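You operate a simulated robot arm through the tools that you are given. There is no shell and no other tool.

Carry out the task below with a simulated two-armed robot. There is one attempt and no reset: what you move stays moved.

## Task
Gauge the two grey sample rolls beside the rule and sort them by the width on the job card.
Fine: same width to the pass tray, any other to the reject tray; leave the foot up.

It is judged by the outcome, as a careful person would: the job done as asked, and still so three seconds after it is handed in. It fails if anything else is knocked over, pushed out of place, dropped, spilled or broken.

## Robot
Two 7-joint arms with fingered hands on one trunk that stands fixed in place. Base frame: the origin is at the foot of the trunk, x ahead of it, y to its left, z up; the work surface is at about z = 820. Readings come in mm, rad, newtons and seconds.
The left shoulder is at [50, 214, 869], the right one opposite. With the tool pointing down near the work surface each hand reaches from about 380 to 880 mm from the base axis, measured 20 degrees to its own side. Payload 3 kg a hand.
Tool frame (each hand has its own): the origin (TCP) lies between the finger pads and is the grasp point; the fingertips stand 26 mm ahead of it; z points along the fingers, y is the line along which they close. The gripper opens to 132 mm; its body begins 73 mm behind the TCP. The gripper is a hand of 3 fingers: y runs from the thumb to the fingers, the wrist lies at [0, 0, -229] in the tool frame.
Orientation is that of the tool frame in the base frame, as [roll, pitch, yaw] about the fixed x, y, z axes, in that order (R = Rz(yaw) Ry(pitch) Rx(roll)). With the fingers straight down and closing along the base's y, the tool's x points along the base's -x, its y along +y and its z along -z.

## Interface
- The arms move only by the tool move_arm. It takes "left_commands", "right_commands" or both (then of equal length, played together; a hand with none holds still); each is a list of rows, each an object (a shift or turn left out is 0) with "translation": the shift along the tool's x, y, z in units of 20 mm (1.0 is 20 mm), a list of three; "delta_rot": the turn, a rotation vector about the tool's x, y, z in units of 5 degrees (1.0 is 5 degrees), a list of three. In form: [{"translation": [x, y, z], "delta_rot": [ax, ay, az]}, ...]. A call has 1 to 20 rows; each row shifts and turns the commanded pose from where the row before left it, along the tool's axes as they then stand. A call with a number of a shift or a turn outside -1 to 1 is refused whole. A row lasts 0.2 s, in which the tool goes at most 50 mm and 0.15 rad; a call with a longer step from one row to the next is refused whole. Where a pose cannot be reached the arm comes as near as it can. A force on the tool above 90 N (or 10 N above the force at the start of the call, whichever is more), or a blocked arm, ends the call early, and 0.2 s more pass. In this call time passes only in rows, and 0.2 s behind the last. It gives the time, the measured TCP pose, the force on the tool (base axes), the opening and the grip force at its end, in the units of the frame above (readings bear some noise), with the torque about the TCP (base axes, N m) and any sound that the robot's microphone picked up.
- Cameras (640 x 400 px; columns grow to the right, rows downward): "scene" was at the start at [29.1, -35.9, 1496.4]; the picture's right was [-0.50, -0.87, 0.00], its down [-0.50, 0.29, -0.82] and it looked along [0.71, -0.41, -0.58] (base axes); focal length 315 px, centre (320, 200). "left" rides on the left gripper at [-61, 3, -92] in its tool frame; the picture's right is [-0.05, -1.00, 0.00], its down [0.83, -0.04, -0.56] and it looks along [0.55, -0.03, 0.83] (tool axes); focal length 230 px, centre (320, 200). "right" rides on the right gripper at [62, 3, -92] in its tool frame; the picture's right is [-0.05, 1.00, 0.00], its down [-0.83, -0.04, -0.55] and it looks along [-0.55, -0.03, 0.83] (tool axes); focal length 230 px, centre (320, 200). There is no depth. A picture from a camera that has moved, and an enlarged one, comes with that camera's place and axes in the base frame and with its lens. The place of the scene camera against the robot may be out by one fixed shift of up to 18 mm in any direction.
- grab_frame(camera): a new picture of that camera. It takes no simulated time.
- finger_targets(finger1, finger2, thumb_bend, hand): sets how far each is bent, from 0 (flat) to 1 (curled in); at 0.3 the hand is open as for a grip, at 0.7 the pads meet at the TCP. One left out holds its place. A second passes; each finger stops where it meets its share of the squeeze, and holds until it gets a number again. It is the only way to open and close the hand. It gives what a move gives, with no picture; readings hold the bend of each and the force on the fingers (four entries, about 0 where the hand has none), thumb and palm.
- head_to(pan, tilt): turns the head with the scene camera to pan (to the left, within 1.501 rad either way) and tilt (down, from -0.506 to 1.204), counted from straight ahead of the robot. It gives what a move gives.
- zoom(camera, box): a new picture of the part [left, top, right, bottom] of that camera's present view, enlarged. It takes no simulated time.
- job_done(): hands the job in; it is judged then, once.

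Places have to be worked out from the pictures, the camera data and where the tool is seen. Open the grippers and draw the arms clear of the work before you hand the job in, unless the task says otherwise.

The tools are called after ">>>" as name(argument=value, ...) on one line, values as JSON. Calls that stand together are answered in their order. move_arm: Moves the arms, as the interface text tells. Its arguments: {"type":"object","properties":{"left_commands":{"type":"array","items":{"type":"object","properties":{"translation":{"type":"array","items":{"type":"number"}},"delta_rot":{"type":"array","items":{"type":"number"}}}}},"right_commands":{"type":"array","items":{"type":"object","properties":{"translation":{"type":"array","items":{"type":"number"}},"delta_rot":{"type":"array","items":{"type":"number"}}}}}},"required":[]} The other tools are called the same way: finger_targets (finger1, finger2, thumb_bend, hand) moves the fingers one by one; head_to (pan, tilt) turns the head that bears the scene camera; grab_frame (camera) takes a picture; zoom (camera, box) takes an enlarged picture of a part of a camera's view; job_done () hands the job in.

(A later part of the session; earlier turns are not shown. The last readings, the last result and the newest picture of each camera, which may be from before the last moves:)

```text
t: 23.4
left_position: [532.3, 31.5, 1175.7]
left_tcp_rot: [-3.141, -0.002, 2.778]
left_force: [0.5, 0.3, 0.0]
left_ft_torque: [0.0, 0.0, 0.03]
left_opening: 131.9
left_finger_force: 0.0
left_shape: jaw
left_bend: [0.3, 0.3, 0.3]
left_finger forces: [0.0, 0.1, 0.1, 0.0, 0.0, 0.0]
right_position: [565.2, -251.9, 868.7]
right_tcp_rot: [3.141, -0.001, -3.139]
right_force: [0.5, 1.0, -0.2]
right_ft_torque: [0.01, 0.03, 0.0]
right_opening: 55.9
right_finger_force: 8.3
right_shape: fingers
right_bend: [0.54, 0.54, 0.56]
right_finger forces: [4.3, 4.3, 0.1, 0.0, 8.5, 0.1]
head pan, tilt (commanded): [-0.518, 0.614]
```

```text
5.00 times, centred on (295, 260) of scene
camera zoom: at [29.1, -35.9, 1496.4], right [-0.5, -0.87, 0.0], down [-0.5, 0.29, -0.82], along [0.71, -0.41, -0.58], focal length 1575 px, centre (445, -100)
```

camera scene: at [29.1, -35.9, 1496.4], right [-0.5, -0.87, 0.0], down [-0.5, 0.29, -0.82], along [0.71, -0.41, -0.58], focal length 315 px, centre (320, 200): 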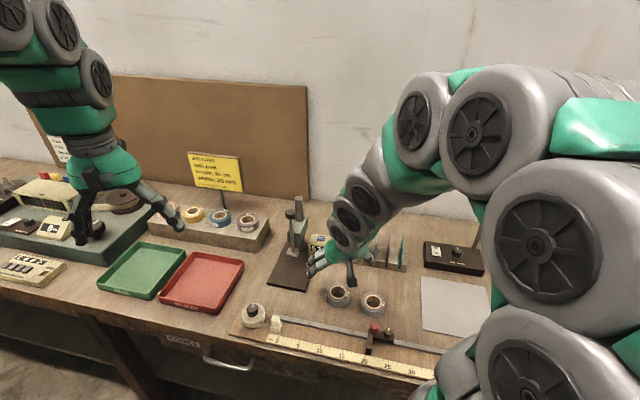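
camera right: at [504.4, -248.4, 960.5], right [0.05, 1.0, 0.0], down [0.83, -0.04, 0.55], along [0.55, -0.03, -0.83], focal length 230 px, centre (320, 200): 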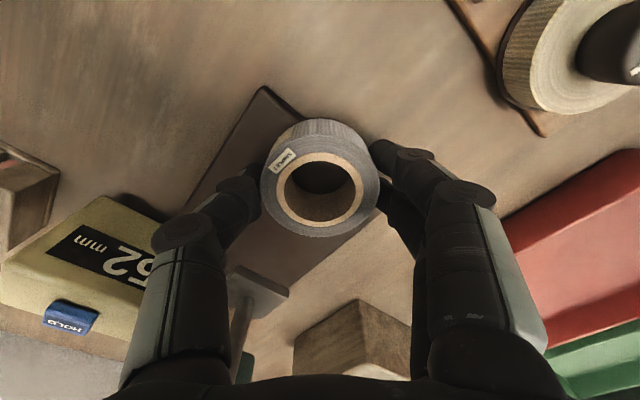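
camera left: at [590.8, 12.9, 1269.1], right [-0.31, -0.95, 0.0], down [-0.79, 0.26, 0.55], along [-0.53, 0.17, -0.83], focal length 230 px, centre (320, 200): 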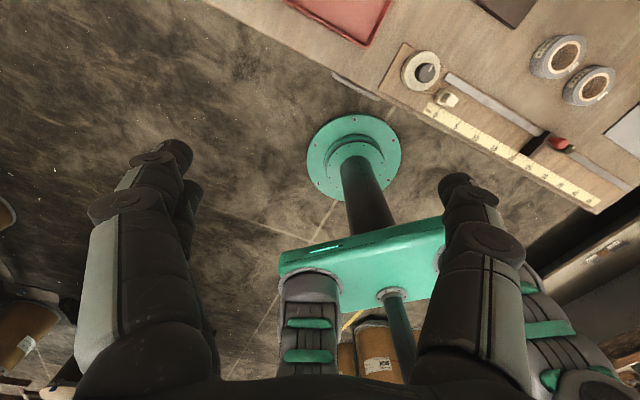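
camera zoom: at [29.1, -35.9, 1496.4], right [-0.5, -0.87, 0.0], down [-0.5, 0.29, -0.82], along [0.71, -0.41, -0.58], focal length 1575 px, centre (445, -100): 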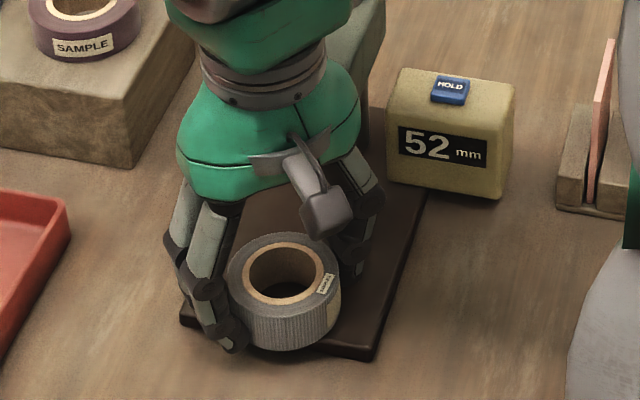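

The display still reads 52 and the roll is just above the base. I'll lower in small steps watching the vertical force.

>>> move_arm(right_commands=[{"translation": [0, 0, 0.1]}, {"translation": [0, 0, 0.1]}])

```text
t: 24.0
left_position: [532.6, 30.5, 1176.0]
left_tcp_rot: [3.141, 0.0, 2.778]
left_force: [0.4, -1.2, 0.1]
left_ft_torque: [-0.01, 0.0, 0.0]
left_opening: 131.9
left_finger_force: 0.1
left_shape: jaw
left_bend: [0.3, 0.3, 0.3]
left_finger forces: [0.1, 0.0, 0.0, 0.1, 0.0, 0.1]
right_position: [564.2, -251.1, 865.2]
right_tcp_rot: [-3.141, -0.001, -3.14]
right_force: [-1.5, 1.3, 4.0]
right_ft_torque: [0.05, 0.0, 0.03]
right_opening: 56.1
right_finger_force: 9.2
right_shape: fingers
right_bend: [0.54, 0.54, 0.56]
right_finger forces: [4.4, 6.5, 0.0, 0.0, 8.7, 0.0]
head pan, tilt (commanded): [-0.518, 0.614]
```

A 4 N upward force at z=865 shows the roll is seated on the base (top ≈ 832.5). I'll release by opening to 0.47, then look.

>>> finger_targets(hand="right", finger1=0.47, finger2=0.47, thumb_bend=0.47)

>>> grab_frame(camera="right")

>>> zoom(camera="scene", box=[250, 220, 340, 300])

```text
t: 25.0
left_position: [532.0, 30.7, 1176.6]
left_tcp_rot: [-3.141, 0.001, 2.779]
left_force: [0.6, 0.2, -0.4]
left_ft_torque: [0.01, 0.02, -0.03]
left_opening: 131.9
left_finger_force: 0.0
left_shape: jaw
left_bend: [0.3, 0.3, 0.3]
left_finger forces: [0.1, 0.0, 0.1, 0.2, 0.0, 0.0]
right_position: [565.6, -249.9, 864.2]
right_tcp_rot: [-3.141, 0.002, -3.14]
right_force: [-0.2, 0.1, 2.6]
right_ft_torque: [-0.11, 0.01, 0.0]
right_opening: 76.5
right_finger_force: 1.5
right_shape: fingers
right_bend: [0.47, 0.47, 0.47]
right_finger forces: [0.0, 0.0, 0.0, 0.0, 3.1, 0.0]
head pan, tilt (commanded): [-0.518, 0.614]
```

```text
taken
camera right: at [504.0, -247.7, 956.7], right [0.05, 1.0, 0.0], down [0.83, -0.04, 0.56], along [0.55, -0.03, -0.83], focal length 230 px, centre (320, 200)
```

right: 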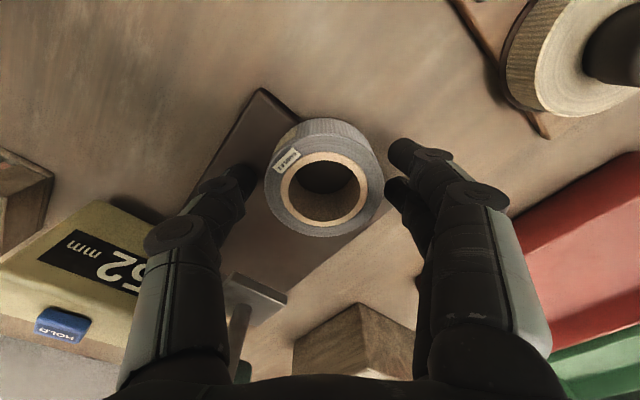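

```text
5.00 times, centred on (295, 260) of scene
camera zoom: at [29.1, -35.9, 1496.4], right [-0.5, -0.87, 0.0], down [-0.5, 0.29, -0.82], along [0.71, -0.41, -0.58], focal length 1575 px, centre (445, -100)
```

zoom: 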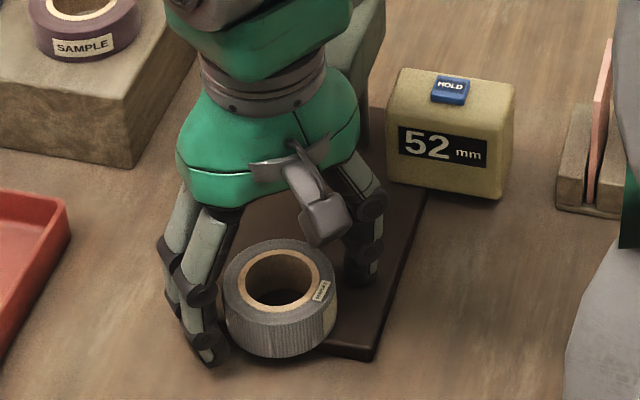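

The roll sits released on the base at about (564,-248), 64 mm in front of the rod. I'll raise the hand, back off, turn to the gauge's axis (azimuth -43°) and tilt 25° for a re-grasp that clears the rod.

>>> move_arm(right_commands=[{"translation": [0, 0, -0.95]}, {"translation": [0, 0, -0.95]}, {"translation": [0, 0, -0.95]}, {"translation": [0, 0, -0.95]}, {"translation": [0.715, 0.67, 0]}, {"translation": [0.715, 0.67, 0]}, {"delta_rot": [0, 0, 0.962]}, {"delta_rot": [0, 0, 0.962]}, {"delta_rot": [0, 0, 0.962]}, {"delta_rot": [0, 0, 0.962]}, {"delta_rot": [0, 0, 0.962]}, {"delta_rot": [0, 0, 0.962]}, {"delta_rot": [0, 0, 0.962]}, {"delta_rot": [0, 0, 0.962]}, {"delta_rot": [0, 0, 0.962]}, {"delta_rot": [0, -1, 0]}, {"delta_rot": [0, -1, 0]}, {"delta_rot": [0, -1, 0]}, {"delta_rot": [0, -1, 0]}, {"delta_rot": [0, -1, 0]}])

>>> grab_frame(camera="right")

>>> zoom(camera="scene", box=[220, 170, 380, 300])

```text
t: 29.2
left_position: [532.9, 31.6, 1176.1]
left_tcp_rot: [-3.141, 0.001, 2.776]
left_force: [-0.3, 0.1, -0.3]
left_ft_torque: [0.01, -0.01, 0.0]
left_opening: 131.9
left_finger_force: 0.0
left_shape: jaw
left_bend: [0.3, 0.3, 0.3]
left_finger forces: [0.0, 0.0, 0.0, 0.0, 0.0, 0.0]
right_position: [537.2, -224.8, 941.3]
right_tcp_rot: [-3.142, 0.437, 2.39]
right_force: [-0.3, 1.0, -0.2]
right_ft_torque: [-0.04, 0.01, -0.03]
right_opening: 77.3
right_finger_force: 0.0
right_shape: fingers
right_bend: [0.47, 0.47, 0.47]
right_finger forces: [0.1, 0.0, 0.1, 0.0, 0.1, 0.0]
head pan, tilt (commanded): [-0.518, 0.614]
```

```text
taken
camera right: at [469.7, -157.6, 997.3], right [0.72, 0.7, 0.02], down [0.35, -0.39, 0.85], along [0.6, -0.61, -0.52], focal length 230 px, centre (320, 200)
```

right: 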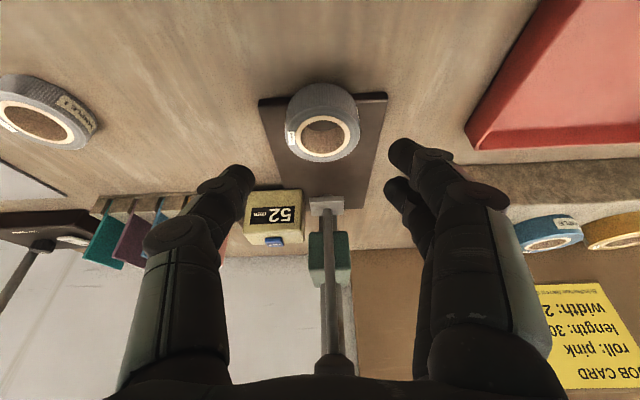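

```text
3.08 times, centred on (300, 235) of scene
camera zoom: at [29.1, -35.9, 1496.4], right [-0.5, -0.87, 0.0], down [-0.5, 0.29, -0.82], along [0.71, -0.41, -0.58], focal length 969 px, centre (382, 92)
```

zoom: 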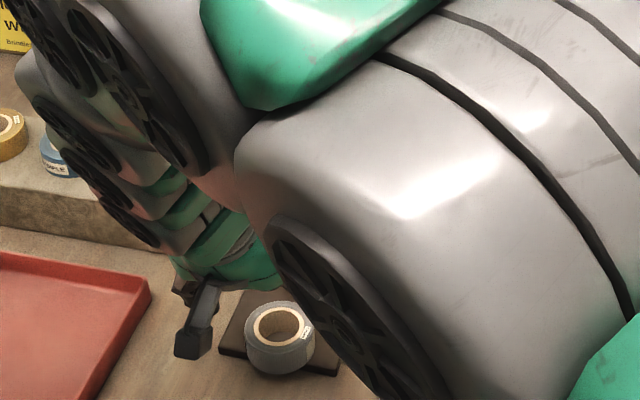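

The tilted pose is reached; the camera now looks straight down the gauge axis and the roll sits 63 mm in front of the foot, 3 mm right of my line. I'll advance most of the way along the approach and recheck.

>>> move_arm(right_commands=[{"translation": [0.102, 0.05, 0.733]}, {"translation": [0.102, 0.05, 0.733]}, {"translation": [0.102, 0.05, 0.733]}])

>>> grab_frame(camera="right")

```text
t: 30.0
left_position: [532.7, 31.1, 1175.8]
left_tcp_rot: [3.141, -0.001, 2.779]
left_force: [-0.1, -0.5, 0.2]
left_ft_torque: [-0.02, 0.0, -0.01]
left_opening: 131.7
left_finger_force: 0.0
left_shape: jaw
left_bend: [0.3, 0.3, 0.3]
left_finger forces: [0.0, 0.1, 0.0, 0.1, 0.0, 0.0]
right_position: [549.0, -231.1, 897.5]
right_tcp_rot: [3.138, 0.437, 2.387]
right_force: [-0.4, 0.3, 0.7]
right_ft_torque: [-0.02, 0.02, 0.0]
right_opening: 77.2
right_finger_force: 0.0
right_shape: fingers
right_bend: [0.47, 0.47, 0.47]
right_finger forces: [0.0, 0.1, 0.0, 0.0, 0.0, 0.1]
head pan, tilt (commanded): [-0.518, 0.614]
```

```text
taken
camera right: at [482.2, -163.7, 955.5], right [0.72, 0.7, 0.02], down [0.35, -0.39, 0.85], along [0.6, -0.6, -0.52], focal length 230 px, centre (320, 200)
```

right: 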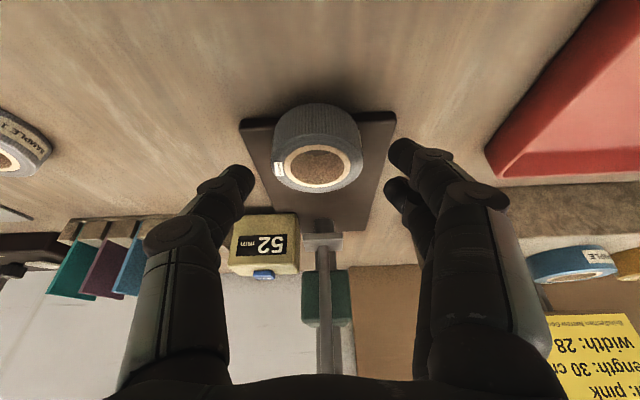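

The roll is centred between thumb and fingers and about 19 mm ahead of the TCP. I'll advance the last 28 mm to z≈870.

>>> move_arm(right_commands=[{"translation": [0.105, -0.025, 0.65]}, {"translation": [0.105, -0.025, 0.65]}])

>>> grab_frame(camera="right")

>>> zoom(camera="scene", box=[240, 220, 340, 300])

```text
t: 30.6
left_position: [533.0, 30.1, 1175.5]
left_tcp_rot: [3.141, 0.001, 2.78]
left_force: [0.5, 0.9, 0.7]
left_ft_torque: [0.01, -0.01, -0.01]
left_opening: 131.9
left_finger_force: 0.2
left_shape: jaw
left_bend: [0.3, 0.3, 0.3]
left_finger forces: [0.0, 0.1, 0.0, 0.0, 0.1, 0.0]
right_position: [552.3, -235.8, 874.1]
right_tcp_rot: [3.141, 0.436, 2.387]
right_force: [-0.7, -0.9, -0.4]
right_ft_torque: [0.02, 0.0, 0.02]
right_opening: 77.2
right_finger_force: 0.0
right_shape: fingers
right_bend: [0.47, 0.47, 0.47]
right_finger forces: [0.1, 0.0, 0.0, 0.1, 0.0, 0.0]
head pan, tilt (commanded): [-0.518, 0.614]
```

```text
taken
camera right: at [486.4, -168.5, 931.4], right [0.72, 0.7, 0.02], down [0.35, -0.39, 0.85], along [0.6, -0.6, -0.52], focal length 230 px, centre (320, 200)
```

right: 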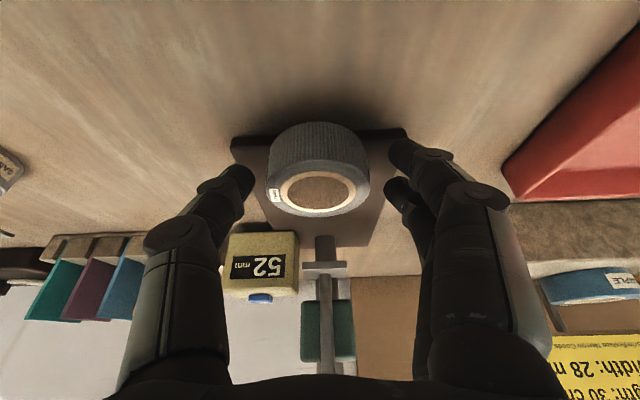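

```text
5.00 times, centred on (290, 260) of scene
camera zoom: at [29.1, -35.9, 1496.4], right [-0.5, -0.87, 0.0], down [-0.5, 0.29, -0.82], along [0.71, -0.41, -0.58], focal length 1575 px, centre (470, -100)
```

zoom: 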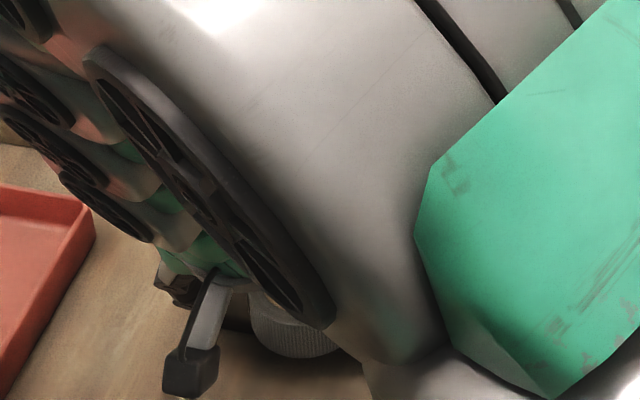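

Alignment looks right: roll 13 mm ahead of the TCP along the axis, laterally centred. I'll drop 3 mm more and close to grip.

>>> move_arm(right_commands=[{"translation": [0.06, 0, 0.13]}])

>>> finger_targets(hand="right", finger1=0.6, finger2=0.6, thumb_bend=0.6)

>>> grab_frame(camera="right")

```text
t: 31.0
left_position: [533.1, 31.4, 1175.4]
left_tcp_rot: [-3.141, 0.003, 2.779]
left_force: [-0.2, 0.2, -0.7]
left_ft_torque: [0.02, 0.02, 0.06]
left_opening: 131.9
left_finger_force: 0.0
left_shape: jaw
left_bend: [0.3, 0.3, 0.3]
left_finger forces: [0.0, 0.1, 0.0, 0.1, 0.1, 0.0]
right_position: [552.2, -236.6, 870.3]
right_tcp_rot: [3.138, 0.438, 2.388]
right_force: [0.3, -0.5, -1.1]
right_ft_torque: [0.06, -0.02, -0.01]
right_opening: 77.2
right_finger_force: 0.0
right_shape: fingers
right_bend: [0.47, 0.47, 0.47]
right_finger forces: [0.0, 0.0, 0.1, 0.0, 0.1, 0.0]
head pan, tilt (commanded): [-0.518, 0.614]
```

```text
t: 32.0
left_position: [531.4, 31.6, 1176.1]
left_tcp_rot: [3.141, -0.002, 2.778]
left_force: [0.2, -0.7, -0.4]
left_ft_torque: [0.0, 0.02, -0.01]
left_opening: 131.9
left_finger_force: 0.1
left_shape: jaw
left_bend: [0.3, 0.3, 0.3]
left_finger forces: [0.1, 0.1, 0.0, 0.1, 0.0, 0.0]
right_position: [552.1, -235.8, 870.8]
right_tcp_rot: [-3.141, 0.436, 2.387]
right_force: [0.1, 0.4, 0.0]
right_ft_torque: [-0.01, 0.02, 0.0]
right_opening: 52.1
right_finger_force: 8.0
right_shape: fingers
right_bend: [0.56, 0.53, 0.56]
right_finger forces: [2.6, 4.9, 0.0, 0.0, 7.8, 0.0]
head pan, tilt (commanded): [-0.518, 0.614]
```

```text
taken
camera right: at [485.3, -168.6, 928.2], right [0.72, 0.7, 0.02], down [0.35, -0.39, 0.85], along [0.6, -0.6, -0.52], focal length 230 px, centre (320, 200)
```

right: 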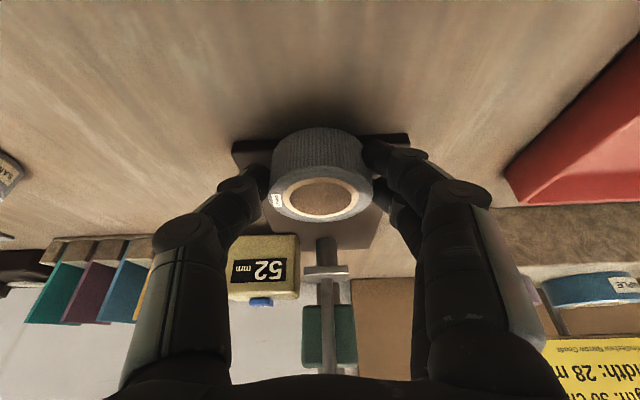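

Gripped at about 8 N. I'll lift 2 mm and slide the roll 34 mm toward the foot, then look before the last bit.

>>> move_arm(right_commands=[{"translation": [-0.045, 0, -0.1]}, {"translation": [-0.385, 0, 0.18]}, {"translation": [-0.385, 0, 0.18]}, {"translation": [-0.385, 0, 0.18]}, {"translation": [-0.385, 0, 0.18]}])

>>> grab_frame(camera="right")

>>> zoom(camera="scene", box=[220, 170, 380, 300])

```text
t: 33.2
left_position: [532.6, 30.4, 1176.4]
left_tcp_rot: [3.141, 0.0, 2.777]
left_force: [-0.1, 0.4, -0.3]
left_ft_torque: [0.01, -0.01, 0.01]
left_opening: 131.8
left_finger_force: 0.1
left_shape: jaw
left_bend: [0.3, 0.3, 0.3]
left_finger forces: [0.0, 0.1, 0.0, 0.0, 0.0, 0.1]
right_position: [577.0, -258.7, 871.5]
right_tcp_rot: [-3.141, 0.436, 2.388]
right_force: [-1.2, 0.0, -0.3]
right_ft_torque: [0.03, 0.01, 0.0]
right_opening: 52.2
right_finger_force: 8.0
right_shape: fingers
right_bend: [0.56, 0.53, 0.56]
right_finger forces: [2.6, 4.9, 0.0, 0.0, 7.7, 0.0]
head pan, tilt (commanded): [-0.518, 0.614]
```

```text
taken
camera right: at [511.1, -191.8, 929.0], right [0.72, 0.7, 0.02], down [0.35, -0.39, 0.85], along [0.6, -0.6, -0.52], focal length 230 px, centre (320, 200)
```

right: 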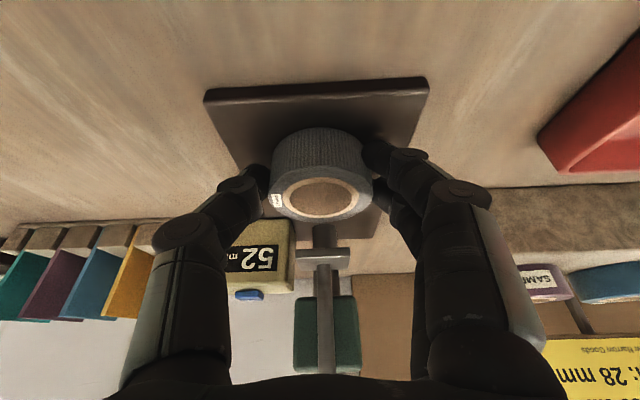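

```text
3.08 times, centred on (300, 235) of scene
camera zoom: at [29.1, -35.9, 1496.4], right [-0.5, -0.87, 0.0], down [-0.5, 0.29, -0.82], along [0.71, -0.41, -0.58], focal length 969 px, centre (382, 92)
```

zoom: 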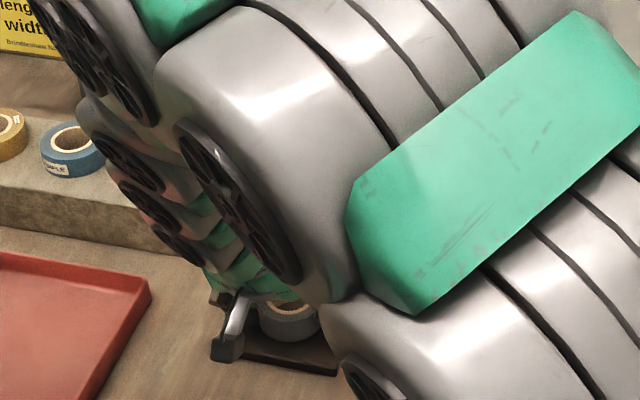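

The roll is about 29 mm in front of the rod axis, laterally centred. I'll go 10 mm further under the foot and lower it onto the base.

>>> move_arm(right_commands=[{"translation": [-0.2265, 0, 0.106]}, {"translation": [-0.2265, 0, 0.106]}, {"translation": [0.042, 0, 0.09]}, {"translation": [0.021, 0, 0.045]}])

>>> grab_frame(camera="right")

```text
t: 34.2
left_position: [532.4, 31.4, 1175.9]
left_tcp_rot: [-3.142, -0.001, 2.778]
left_force: [0.3, -0.1, -0.1]
left_ft_torque: [0.0, 0.0, -0.02]
left_opening: 131.7
left_finger_force: 0.0
left_shape: jaw
left_bend: [0.3, 0.3, 0.3]
left_finger forces: [0.0, 0.0, 0.0, 0.0, 0.0, 0.0]
right_position: [584.9, -266.8, 870.1]
right_tcp_rot: [3.141, 0.436, 2.386]
right_force: [-1.5, 2.5, 9.9]
right_ft_torque: [-0.05, -0.04, 0.03]
right_opening: 51.9
right_finger_force: 8.5
right_shape: fingers
right_bend: [0.56, 0.53, 0.57]
right_finger forces: [3.7, 5.8, 0.0, 0.0, 8.9, 0.1]
head pan, tilt (commanded): [-0.518, 0.614]
```

```text
taken
camera right: at [518.6, -200.0, 926.7], right [0.72, 0.7, 0.02], down [0.35, -0.39, 0.85], along [0.6, -0.6, -0.52], focal length 230 px, centre (320, 200)
```

right: 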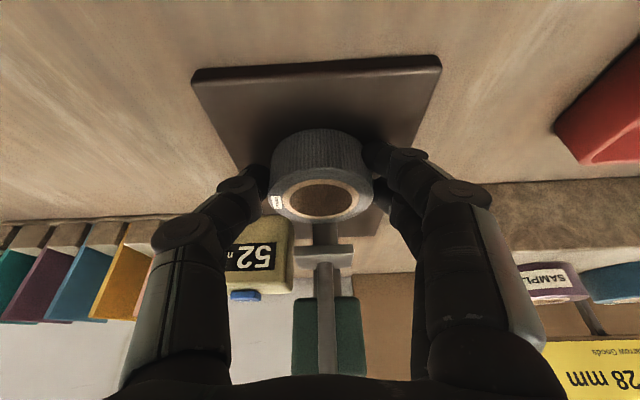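

9.9 N upward shows the roll is seated. I'll open to 0.47 and retreat along the approach direction.

>>> finger_targets(hand="right", finger1=0.47, finger2=0.47, thumb_bend=0.47)

>>> grab_frame(camera="right")

```text
t: 35.2
left_position: [532.2, 30.7, 1177.0]
left_tcp_rot: [-3.14, 0.0, 2.777]
left_force: [-0.1, -0.2, -0.4]
left_ft_torque: [-0.01, 0.02, 0.02]
left_opening: 132.0
left_finger_force: 0.1
left_shape: jaw
left_bend: [0.3, 0.3, 0.3]
left_finger forces: [0.0, 0.0, 0.1, 0.0, 0.0, 0.1]
right_position: [584.8, -267.2, 868.5]
right_tcp_rot: [-3.14, 0.437, 2.387]
right_force: [0.3, -0.2, 1.3]
right_ft_torque: [0.03, 0.02, 0.01]
right_opening: 77.1
right_finger_force: 0.0
right_shape: fingers
right_bend: [0.47, 0.47, 0.47]
right_finger forces: [0.1, 0.1, 0.0, 0.0, 0.1, 0.2]
head pan, tilt (commanded): [-0.518, 0.614]
```

```text
taken
camera right: at [518.2, -200.2, 926.1], right [0.72, 0.7, 0.02], down [0.35, -0.39, 0.85], along [0.6, -0.6, -0.52], focal length 230 px, centre (320, 200)
```

right: 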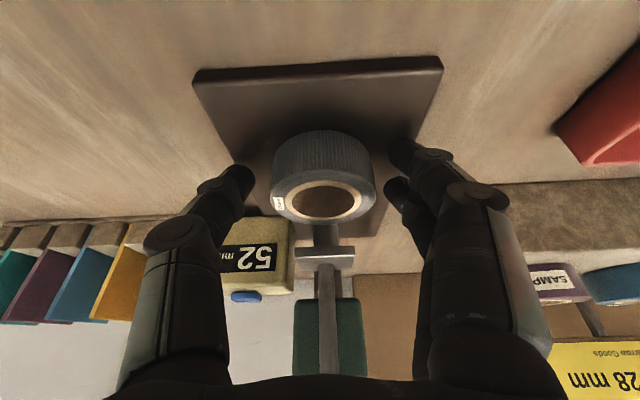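

The roll rests free under the front of the foot. I'll retreat back and up, return the hand to vertical, and then look at the knob from in front.

>>> move_arm(right_commands=[{"translation": [0, 0, -0.5]}, {"translation": [0, 0, -0.9]}, {"translation": [0, 0, -0.9]}, {"translation": [0, 0, -0.9]}, {"translation": [0, 0, -0.9]}, {"translation": [-0.423, 0, -0.906]}, {"translation": [-0.423, 0, -0.906]}, {"translation": [-0.423, 0, -0.906]}, {"translation": [-0.423, 0, -0.906]}, {"translation": [-0.423, 0, -0.906]}, {"translation": [-0.423, 0, -0.906]}, {"translation": [-0.423, 0, -0.906]}, {"delta_rot": [0, 1, 0]}, {"delta_rot": [0, 1, 0]}, {"delta_rot": [0, 1, 0]}, {"delta_rot": [0, 1, 0]}, {"delta_rot": [0, 1, 0]}])

>>> grab_frame(camera="right")

>>> grab_frame(camera="scene")

```text
t: 38.8
left_position: [531.5, 31.3, 1175.8]
left_tcp_rot: [3.141, 0.0, 2.78]
left_force: [0.1, -0.6, -0.4]
left_ft_torque: [0.03, 0.02, 0.03]
left_opening: 131.7
left_finger_force: 0.0
left_shape: jaw
left_bend: [0.3, 0.3, 0.3]
left_finger forces: [0.0, 0.1, 0.0, 0.0, 0.1, 0.1]
right_position: [559.8, -242.1, 1082.8]
right_tcp_rot: [-3.14, -0.003, 2.388]
right_force: [-0.7, -0.8, -0.1]
right_ft_torque: [-0.02, 0.0, 0.0]
right_opening: 77.0
right_finger_force: 0.1
right_shape: fingers
right_bend: [0.47, 0.47, 0.47]
right_finger forces: [0.1, 0.0, 0.0, 0.1, 0.0, 0.0]
head pan, tilt (commanded): [-0.518, 0.614]
```

```text
taken
camera right: at [518.5, -198.6, 1175.0], right [0.72, 0.69, 0.0], down [0.58, -0.6, 0.55], along [0.38, -0.4, -0.83], focal length 230 px, centre (320, 200)
```

right: 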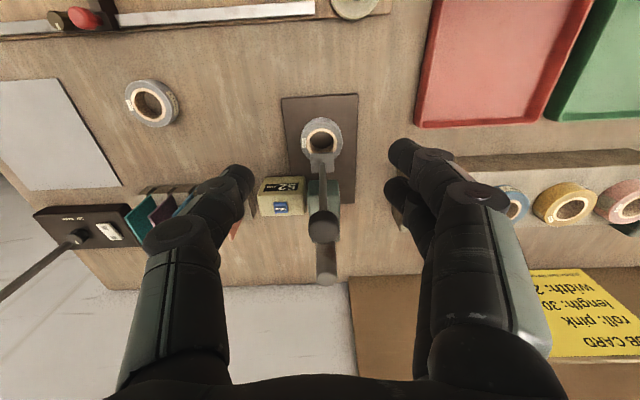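

```text
taken
camera scene: at [29.1, -35.9, 1496.4], right [-0.5, -0.87, 0.0], down [-0.5, 0.29, -0.82], along [0.71, -0.41, -0.58], focal length 315 px, centre (320, 200)
```

scene: 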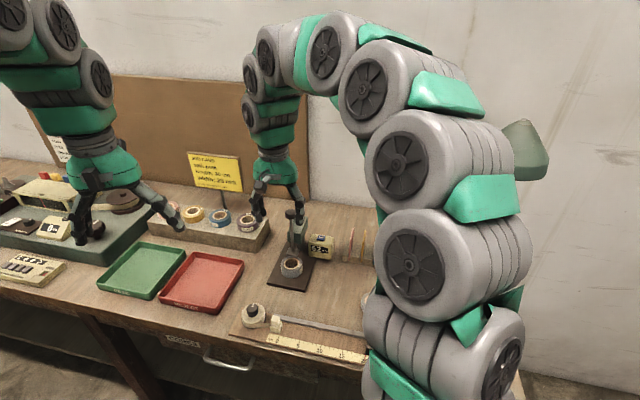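

>>> zoom(camera="right", box=[260, 80, 400, 300])

>>> zoom(camera="scene", box=[250, 190, 350, 300])

```text
1.82 times, centred on (330, 190) of right
camera zoom: at [518.5, -198.6, 1175.0], right [0.72, 0.69, 0.0], down [0.58, -0.6, 0.55], along [0.38, -0.4, -0.83], focal length 418 px, centre (302, 218)
```

zoom: 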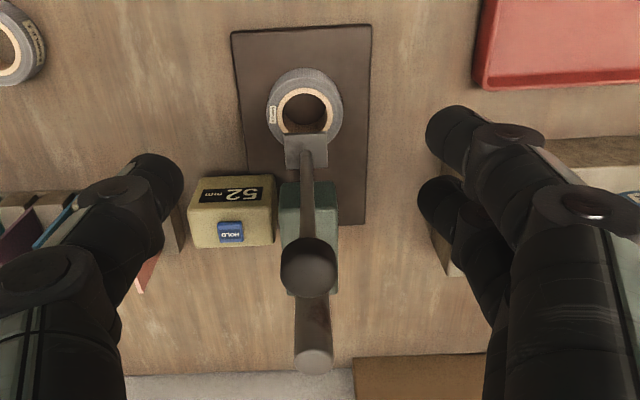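

```text
3.64 times, centred on (300, 245) of scene
camera zoom: at [29.1, -35.9, 1496.4], right [-0.5, -0.87, 0.0], down [-0.5, 0.29, -0.82], along [0.71, -0.41, -0.58], focal length 1146 px, centre (393, 36)
```

zoom: 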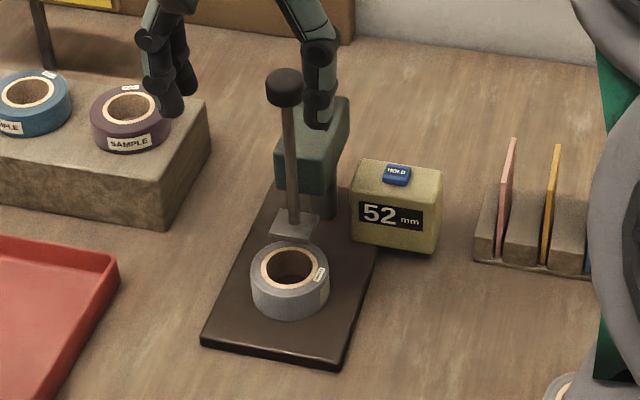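

The roll's far rim lies under the foot (roll centre 24 mm in front of the rod) and the knob top is near (611,-291,1023). I'll move the open hand over the knob at z≈1083 and check.

>>> move_arm(right_commands=[{"translation": [-0.885, 0, 0]}, {"translation": [-0.885, 0, 0]}, {"translation": [-0.885, 0, 0]}, {"translation": [-0.885, 0, 0]}])

>>> grab_frame(camera="right")

>>> zoom(camera="scene", box=[230, 130, 370, 290])

```text
t: 39.8
left_position: [532.7, 31.5, 1176.5]
left_tcp_rot: [3.141, 0.0, 2.778]
left_force: [-0.2, 0.0, 0.1]
left_ft_torque: [0.0, 0.0, 0.02]
left_opening: 131.9
left_finger_force: 0.0
left_shape: jaw
left_bend: [0.3, 0.3, 0.3]
left_finger forces: [0.0, 0.0, 0.0, 0.0, 0.1, 0.0]
right_position: [611.1, -290.7, 1080.9]
right_tcp_rot: [-3.141, 0.0, 2.39]
right_force: [-0.2, 0.1, -0.1]
right_ft_torque: [-0.01, 0.02, 0.0]
right_opening: 77.6
right_finger_force: 0.0
right_shape: fingers
right_bend: [0.47, 0.47, 0.47]
right_finger forces: [0.0, 0.1, 0.1, 0.0, 0.1, 0.0]
head pan, tilt (commanded): [-0.518, 0.614]
```

```text
taken
camera right: at [568.8, -245.7, 1174.6], right [0.72, 0.69, 0.0], down [0.58, -0.6, 0.56], along [0.39, -0.4, -0.83], focal length 230 px, centre (320, 200)
```

right: 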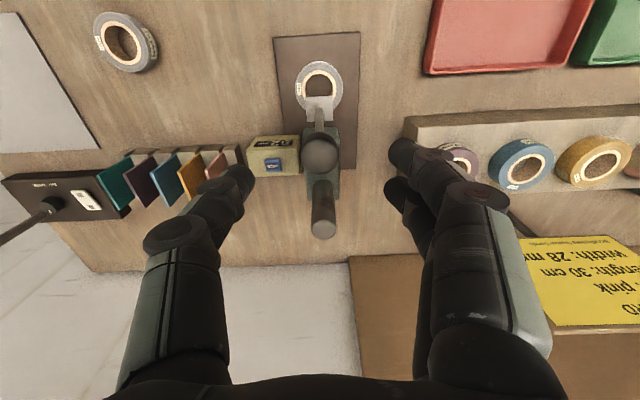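

```text
2.50 times, centred on (300, 210) of scene
camera zoom: at [29.1, -35.9, 1496.4], right [-0.5, -0.87, 0.0], down [-0.5, 0.29, -0.82], along [0.71, -0.41, -0.58], focal length 788 px, centre (370, 175)
```

zoom: 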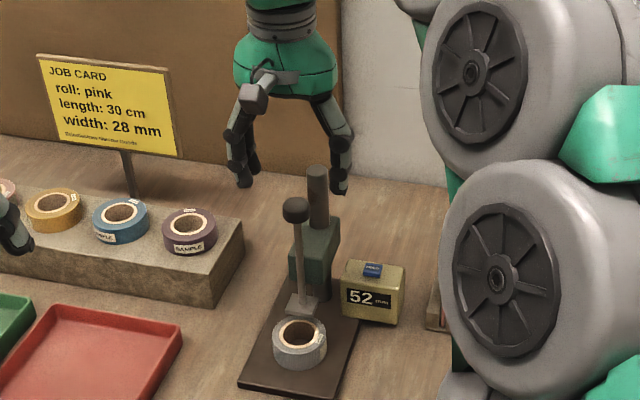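

The knob solves to (612.8,-293), almost under the TCP. I'll trim 2.5 mm forward and lower so the pads straddle the knob at z≈1014.

>>> move_arm(right_commands=[{"translation": [-0.03, -0.007, 0.84]}, {"translation": [-0.03, -0.007, 0.84]}, {"translation": [-0.03, -0.007, 0.84]}, {"translation": [-0.03, -0.007, 0.84]}])

>>> grab_frame(camera="right")

>>> zoom(camera="scene", box=[230, 130, 370, 290])

```text
t: 40.8
left_position: [532.0, 30.8, 1175.6]
left_tcp_rot: [-3.141, -0.002, 2.779]
left_force: [-0.7, 0.1, 0.4]
left_ft_torque: [0.01, -0.01, 0.03]
left_opening: 131.8
left_finger_force: 0.2
left_shape: jaw
left_bend: [0.3, 0.3, 0.3]
left_finger forces: [0.0, 0.1, 0.1, 0.1, 0.1, 0.0]
right_position: [612.1, -294.0, 1017.4]
right_tcp_rot: [3.14, -0.001, 2.389]
right_force: [0.3, -0.7, 0.0]
right_ft_torque: [-0.01, 0.02, -0.01]
right_opening: 77.1
right_finger_force: 0.1
right_shape: fingers
right_bend: [0.47, 0.47, 0.47]
right_finger forces: [0.1, 0.0, 0.1, 0.1, 0.0, 0.0]
head pan, tilt (commanded): [-0.518, 0.614]
```

```text
taken
camera right: at [570.5, -249.5, 1108.8], right [0.72, 0.69, 0.0], down [0.58, -0.6, 0.55], along [0.38, -0.4, -0.83], focal length 230 px, centre (320, 200)
```

right: 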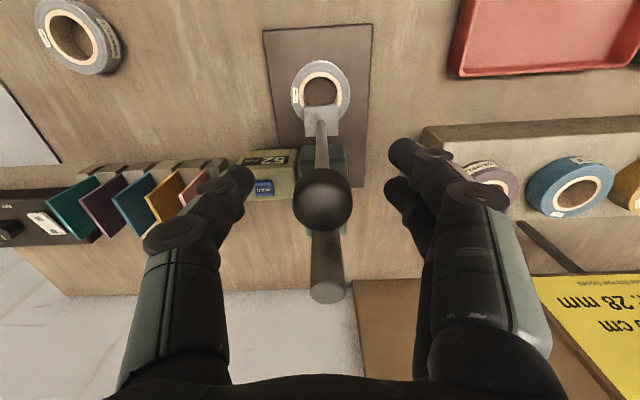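

```text
2.50 times, centred on (300, 210) of scene
camera zoom: at [29.1, -35.9, 1496.4], right [-0.5, -0.87, 0.0], down [-0.5, 0.29, -0.82], along [0.71, -0.41, -0.58], focal length 788 px, centre (370, 175)
```

zoom: 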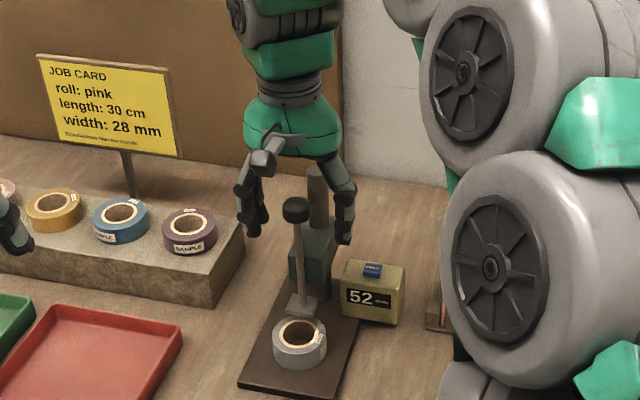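

The knob is exactly at the camera centre, i.e. at the grasp point. I'll close onto it gently.

>>> finger_targets(hand="right", finger1=0.57, finger2=0.57, thumb_bend=0.57)

>>> grab_frame(camera="right")

```text
t: 41.8
left_position: [532.8, 29.7, 1175.6]
left_tcp_rot: [-3.141, -0.001, 2.778]
left_force: [0.3, -0.6, 1.3]
left_ft_torque: [-0.03, -0.04, 0.02]
left_opening: 131.9
left_finger_force: 0.0
left_shape: jaw
left_bend: [0.3, 0.3, 0.3]
left_finger forces: [0.0, 0.0, 0.0, 0.0, 0.0, 0.1]
right_position: [614.0, -294.1, 1017.3]
right_tcp_rot: [-3.141, 0.0, 2.387]
right_force: [-0.2, 0.0, 0.2]
right_ft_torque: [0.02, 0.0, 0.01]
right_opening: 48.6
right_finger_force: 0.0
right_shape: fingers
right_bend: [0.56, 0.56, 0.56]
right_finger forces: [0.0, 0.1, 0.0, 0.0, 0.0, 0.0]
head pan, tilt (commanded): [-0.518, 0.614]
```

```text
taken
camera right: at [570.5, -249.5, 1109.2], right [0.72, 0.69, 0.0], down [0.58, -0.6, 0.55], along [0.38, -0.4, -0.83], focal length 230 px, centre (320, 200)
```

right: 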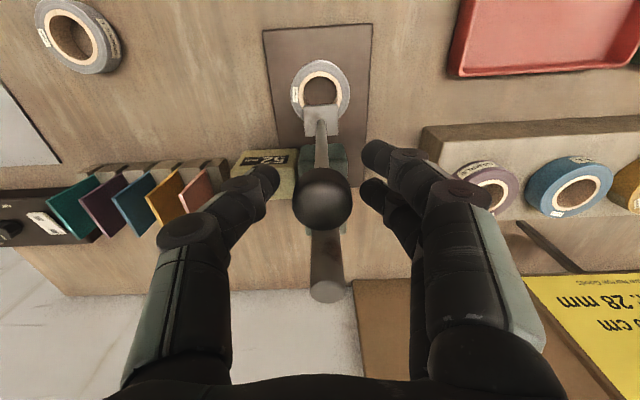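

The fingers are symmetric about the knob. Closing the rest of the way to pinch it.

>>> finger_targets(hand="right", finger1=0.68, finger2=0.68, thumb_bend=0.68)

>>> grab_frame(camera="right")

>>> zoom(camera="scene", box=[250, 170, 350, 290])

```text
t: 42.8
left_position: [532.9, 31.0, 1176.2]
left_tcp_rot: [-3.141, 0.001, 2.779]
left_force: [-0.1, -0.6, 0.5]
left_ft_torque: [-0.02, -0.01, 0.0]
left_opening: 131.7
left_finger_force: 0.0
left_shape: jaw
left_bend: [0.3, 0.3, 0.3]
left_finger forces: [0.0, 0.0, 0.0, 0.0, 0.0, 0.0]
right_position: [612.9, -294.1, 1018.3]
right_tcp_rot: [-3.141, 0.001, 2.388]
right_force: [-0.7, -0.4, -1.4]
right_ft_torque: [0.01, -0.02, -0.02]
right_opening: 12.7
right_finger_force: 0.6
right_shape: fingers
right_bend: [0.68, 0.68, 0.67]
right_finger forces: [0.0, 0.0, 0.0, 0.1, 1.4, 0.0]
head pan, tilt (commanded): [-0.518, 0.614]
```

```text
taken
camera right: at [570.5, -249.5, 1109.1], right [0.72, 0.69, 0.0], down [0.58, -0.6, 0.55], along [0.38, -0.4, -0.83], focal length 230 px, centre (320, 200)
```

right: 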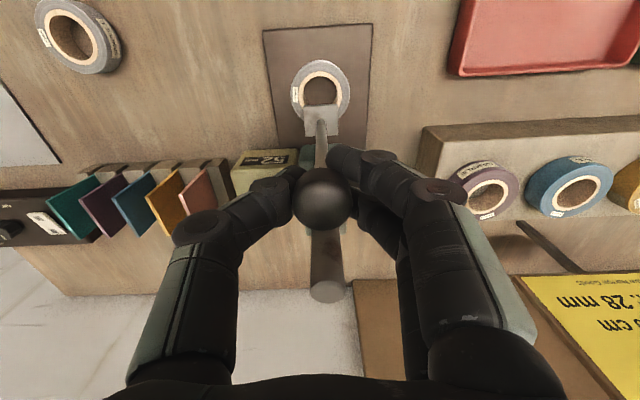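

```text
3.33 times, centred on (300, 230) of scene
camera zoom: at [29.1, -35.9, 1496.4], right [-0.5, -0.87, 0.0], down [-0.5, 0.29, -0.82], along [0.71, -0.41, -0.58], focal length 1050 px, centre (387, 100)
```

zoom: 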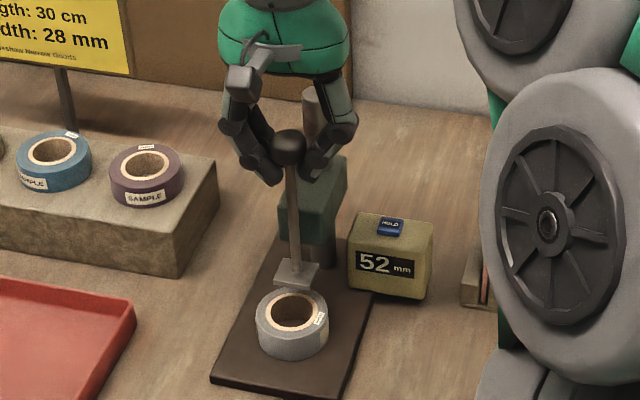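

The fingertips have closed beneath the knob around the rod, with only the thumb lightly touching. I'll close a little more to clamp the rod just under the knob.

>>> finger_targets(hand="right", finger1=0.78, finger2=0.78, thumb_bend=0.72)

>>> grab_frame(camera="right")

>>> zoom(camera="scene", box=[250, 170, 350, 290])

```text
t: 43.8
left_position: [532.1, 31.5, 1175.8]
left_tcp_rot: [3.14, -0.001, 2.778]
left_force: [0.6, 0.5, -0.4]
left_ft_torque: [-0.01, -0.01, 0.01]
left_opening: 131.9
left_finger_force: 0.0
left_shape: jaw
left_bend: [0.3, 0.3, 0.3]
left_finger forces: [0.0, 0.1, 0.1, 0.1, 0.0, 0.0]
right_position: [613.8, -294.1, 1016.8]
right_tcp_rot: [-3.141, -0.001, 2.387]
right_force: [1.3, -1.0, -20.8]
right_ft_torque: [-0.06, 0.08, 0.0]
right_opening: 4.3
right_finger_force: 13.9
right_shape: fingers
right_bend: [0.75, 0.75, 0.69]
right_finger forces: [9.0, 10.6, 0.0, 0.0, 7.3, 0.1]
head pan, tilt (commanded): [-0.518, 0.614]
```

```text
taken
camera right: at [570.6, -249.5, 1108.7], right [0.72, 0.69, 0.0], down [0.58, -0.6, 0.55], along [0.38, -0.4, -0.83], focal length 230 px, centre (320, 200)
```

right: 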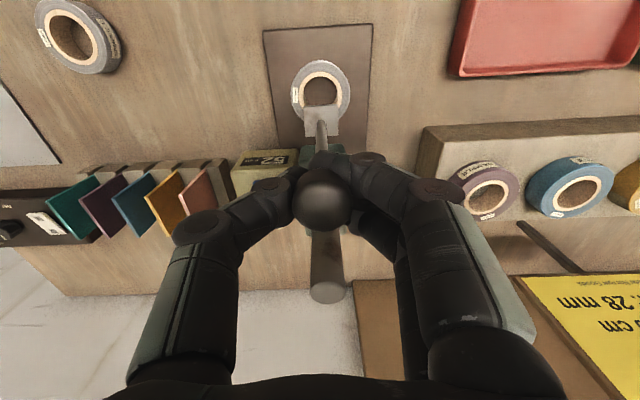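

```text
3.33 times, centred on (300, 230) of scene
camera zoom: at [29.4, -36.0, 1496.4], right [-0.5, -0.87, 0.0], down [-0.5, 0.29, -0.82], along [0.71, -0.41, -0.58], focal length 1050 px, centre (387, 100)
```

zoom: 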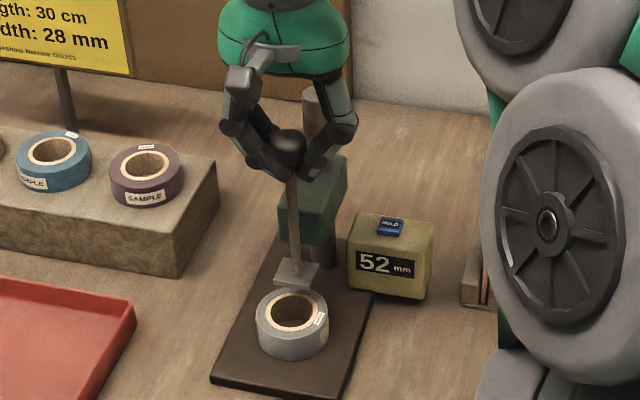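

The fingers hook the knob's underside and pull it up against its stop (-21 N), which shows this grip works for raising. I'll ease down 8 mm to unload that, then see whether the rod comes along.

>>> move_arm(right_commands=[{"translation": [0, 0, 0.2]}, {"translation": [0, 0, 0.2]}])

>>> zoom(camera="scene", box=[250, 170, 350, 290])

```text
t: 44.4
left_position: [532.5, 31.0, 1176.5]
left_tcp_rot: [3.141, 0.0, 2.778]
left_force: [0.0, -0.1, 0.5]
left_ft_torque: [-0.01, 0.07, 0.02]
left_opening: 132.0
left_finger_force: 0.1
left_shape: jaw
left_bend: [0.3, 0.3, 0.3]
left_finger forces: [0.1, 0.0, 0.0, 0.1, 0.0, 0.0]
right_position: [613.2, -293.9, 1008.4]
right_tcp_rot: [-3.141, 0.001, 2.387]
right_force: [-2.3, 3.4, 1.3]
right_ft_torque: [-0.02, 0.07, 0.0]
right_opening: 1.6
right_finger_force: 6.5
right_shape: fingers
right_bend: [0.77, 0.77, 0.71]
right_finger forces: [4.3, 2.6, 0.0, 0.1, 5.6, 0.1]
head pan, tilt (commanded): [-0.518, 0.614]
```

```text
3.33 times, centred on (300, 230) of scene
camera zoom: at [29.0, -35.8, 1496.4], right [-0.5, -0.87, 0.0], down [-0.5, 0.29, -0.82], along [0.71, -0.41, -0.58], focal length 1050 px, centre (387, 100)
```

zoom: 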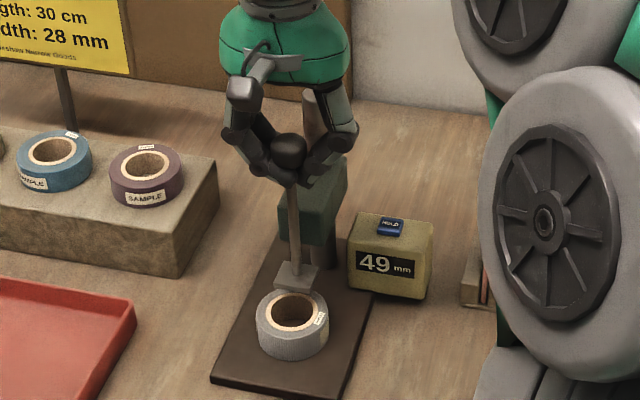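

The display dropped to 49 mm, so the rod follows the hand. I'll keep lowering in small steps and watch force and display.

>>> move_arm(right_commands=[{"translation": [0, 0, 0.25]}, {"translation": [0, 0, 0.25]}, {"translation": [0, 0, 0.25]}])

>>> zoom(camera="scene", box=[250, 170, 350, 290])

```text
t: 45.2
left_position: [532.4, 31.7, 1176.3]
left_tcp_rot: [-3.141, -0.001, 2.777]
left_force: [-0.4, 1.0, 0.1]
left_ft_torque: [0.0, 0.0, 0.02]
left_opening: 131.8
left_finger_force: 0.0
left_shape: jaw
left_bend: [0.3, 0.3, 0.3]
left_finger forces: [0.1, 0.0, 0.0, 0.0, 0.0, 0.0]
right_position: [613.6, -294.8, 993.2]
right_tcp_rot: [3.141, 0.0, 2.388]
right_force: [-2.7, 3.8, -0.2]
right_ft_torque: [-0.02, 0.07, 0.01]
right_opening: 2.0
right_finger_force: 6.1
right_shape: fingers
right_bend: [0.77, 0.77, 0.71]
right_finger forces: [4.6, 2.6, 0.0, 0.0, 5.4, 0.0]
head pan, tilt (commanded): [-0.518, 0.614]
```

```text
3.33 times, centred on (300, 230) of scene
camera zoom: at [29.0, -35.9, 1496.4], right [-0.5, -0.87, 0.0], down [-0.5, 0.29, -0.82], along [0.71, -0.41, -0.58], focal length 1050 px, centre (387, 100)
```

zoom: 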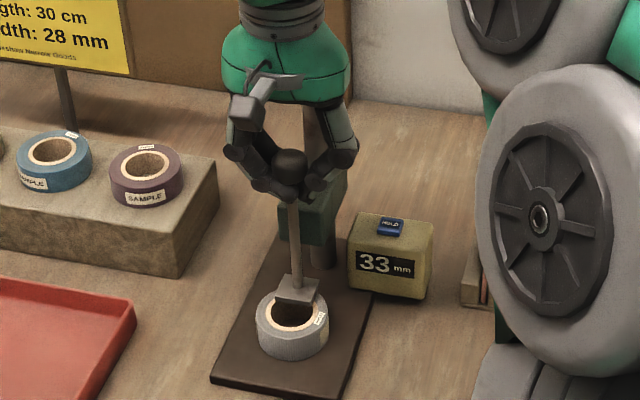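

33 mm and following the hand nearly one-to-one. I'll lower in finer steps until the foot lands on the roll.

>>> move_arm(right_commands=[{"translation": [0, 0, 0.1]}, {"translation": [0, 0, 0.1]}])

>>> zoom(camera="scene", box=[270, 220, 350, 290])

```text
t: 45.8
left_position: [533.1, 31.1, 1176.3]
left_tcp_rot: [-3.141, 0.0, 2.776]
left_force: [0.5, -0.1, -0.5]
left_ft_torque: [0.0, 0.01, 0.0]
left_opening: 132.1
left_finger_force: 0.1
left_shape: jaw
left_bend: [0.3, 0.3, 0.3]
left_finger forces: [0.0, 0.0, 0.0, 0.0, 0.1, 0.0]
right_position: [612.3, -294.1, 988.6]
right_tcp_rot: [-3.141, -0.001, 2.388]
right_force: [4.8, -5.4, 0.6]
right_ft_torque: [-0.07, 0.02, 0.04]
right_opening: 1.4
right_finger_force: 7.1
right_shape: fingers
right_bend: [0.77, 0.77, 0.71]
right_finger forces: [2.2, 4.4, 0.0, 0.1, 6.5, 0.0]
head pan, tilt (commanded): [-0.518, 0.614]
```

```text
5.71 times, centred on (310, 255) of scene
camera zoom: at [29.1, -36.0, 1496.4], right [-0.5, -0.87, 0.0], down [-0.5, 0.29, -0.82], along [0.71, -0.41, -0.58], focal length 1800 px, centre (377, -114)
```

zoom: 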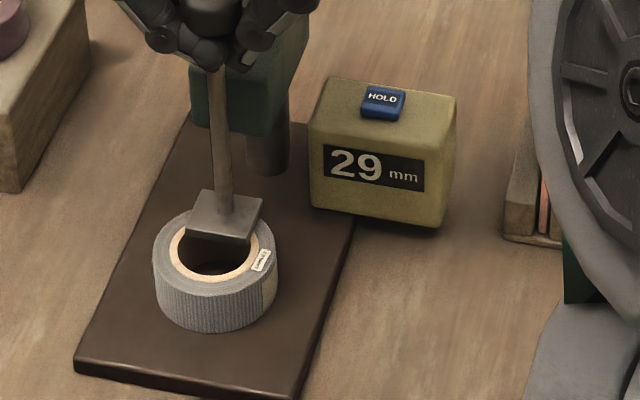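

29 mm with no vertical reaction yet. One millimetre at a time now.

>>> move_arm(right_commands=[{"translation": [0, 0, 0.05]}])

>>> zoom(camera="scene", box=[270, 220, 350, 290])

```text
t: 46.2
left_position: [532.1, 30.2, 1175.0]
left_tcp_rot: [3.141, 0.0, 2.775]
left_force: [0.1, -0.1, 0.3]
left_ft_torque: [-0.01, -0.01, -0.03]
left_opening: 131.9
left_finger_force: 0.0
left_shape: jaw
left_bend: [0.3, 0.3, 0.3]
left_finger forces: [0.0, 0.0, 0.0, 0.1, 0.0, 0.0]
right_position: [612.2, -293.0, 986.5]
right_tcp_rot: [-3.141, 0.002, 2.386]
right_force: [3.2, -7.5, 0.5]
right_ft_torque: [-0.13, 0.02, 0.01]
right_opening: 1.5
right_finger_force: 7.2
right_shape: fingers
right_bend: [0.77, 0.77, 0.71]
right_finger forces: [2.3, 4.2, 0.0, 0.0, 7.8, 0.0]
head pan, tilt (commanded): [-0.518, 0.614]
```

```text
5.71 times, centred on (310, 255) of scene
camera zoom: at [29.1, -36.0, 1496.4], right [-0.5, -0.87, 0.0], down [-0.5, 0.29, -0.82], along [0.71, -0.41, -0.58], focal length 1800 px, centre (377, -114)
```

zoom: 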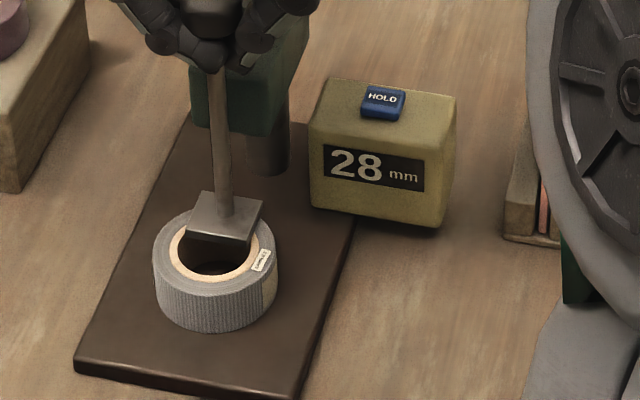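

It reads 28 mm but there is still no vertical load; I need to confirm the foot is actually seated. Another millimetre.

>>> move_arm(right_commands=[{"translation": [0, 0, 0.06]}])

>>> zoom(camera="scene", box=[270, 220, 350, 290])

```text
t: 46.6
left_position: [532.6, 30.6, 1176.8]
left_tcp_rot: [3.14, 0.001, 2.778]
left_force: [-0.5, -0.6, 0.1]
left_ft_torque: [-0.02, 0.01, 0.0]
left_opening: 132.2
left_finger_force: 0.1
left_shape: jaw
left_bend: [0.3, 0.3, 0.3]
left_finger forces: [0.0, 0.1, 0.1, 0.1, 0.1, 0.1]
right_position: [612.2, -292.6, 985.5]
right_tcp_rot: [3.141, 0.001, 2.387]
right_force: [0.2, -4.8, 3.3]
right_ft_torque: [-0.06, 0.05, -0.01]
right_opening: 1.4
right_finger_force: 6.0
right_shape: fingers
right_bend: [0.77, 0.77, 0.71]
right_finger forces: [2.0, 3.1, 0.0, 0.0, 7.3, 0.0]
head pan, tilt (commanded): [-0.518, 0.614]
```

```text
5.71 times, centred on (310, 255) of scene
camera zoom: at [29.1, -36.0, 1496.4], right [-0.5, -0.87, 0.0], down [-0.5, 0.29, -0.82], along [0.71, -0.41, -0.58], focal length 1800 px, centre (377, -114)
```

zoom: 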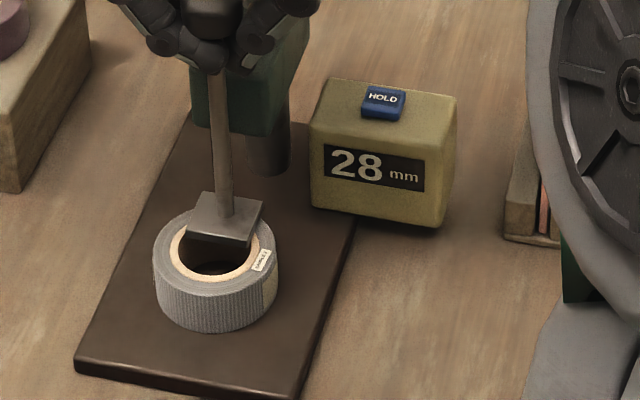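

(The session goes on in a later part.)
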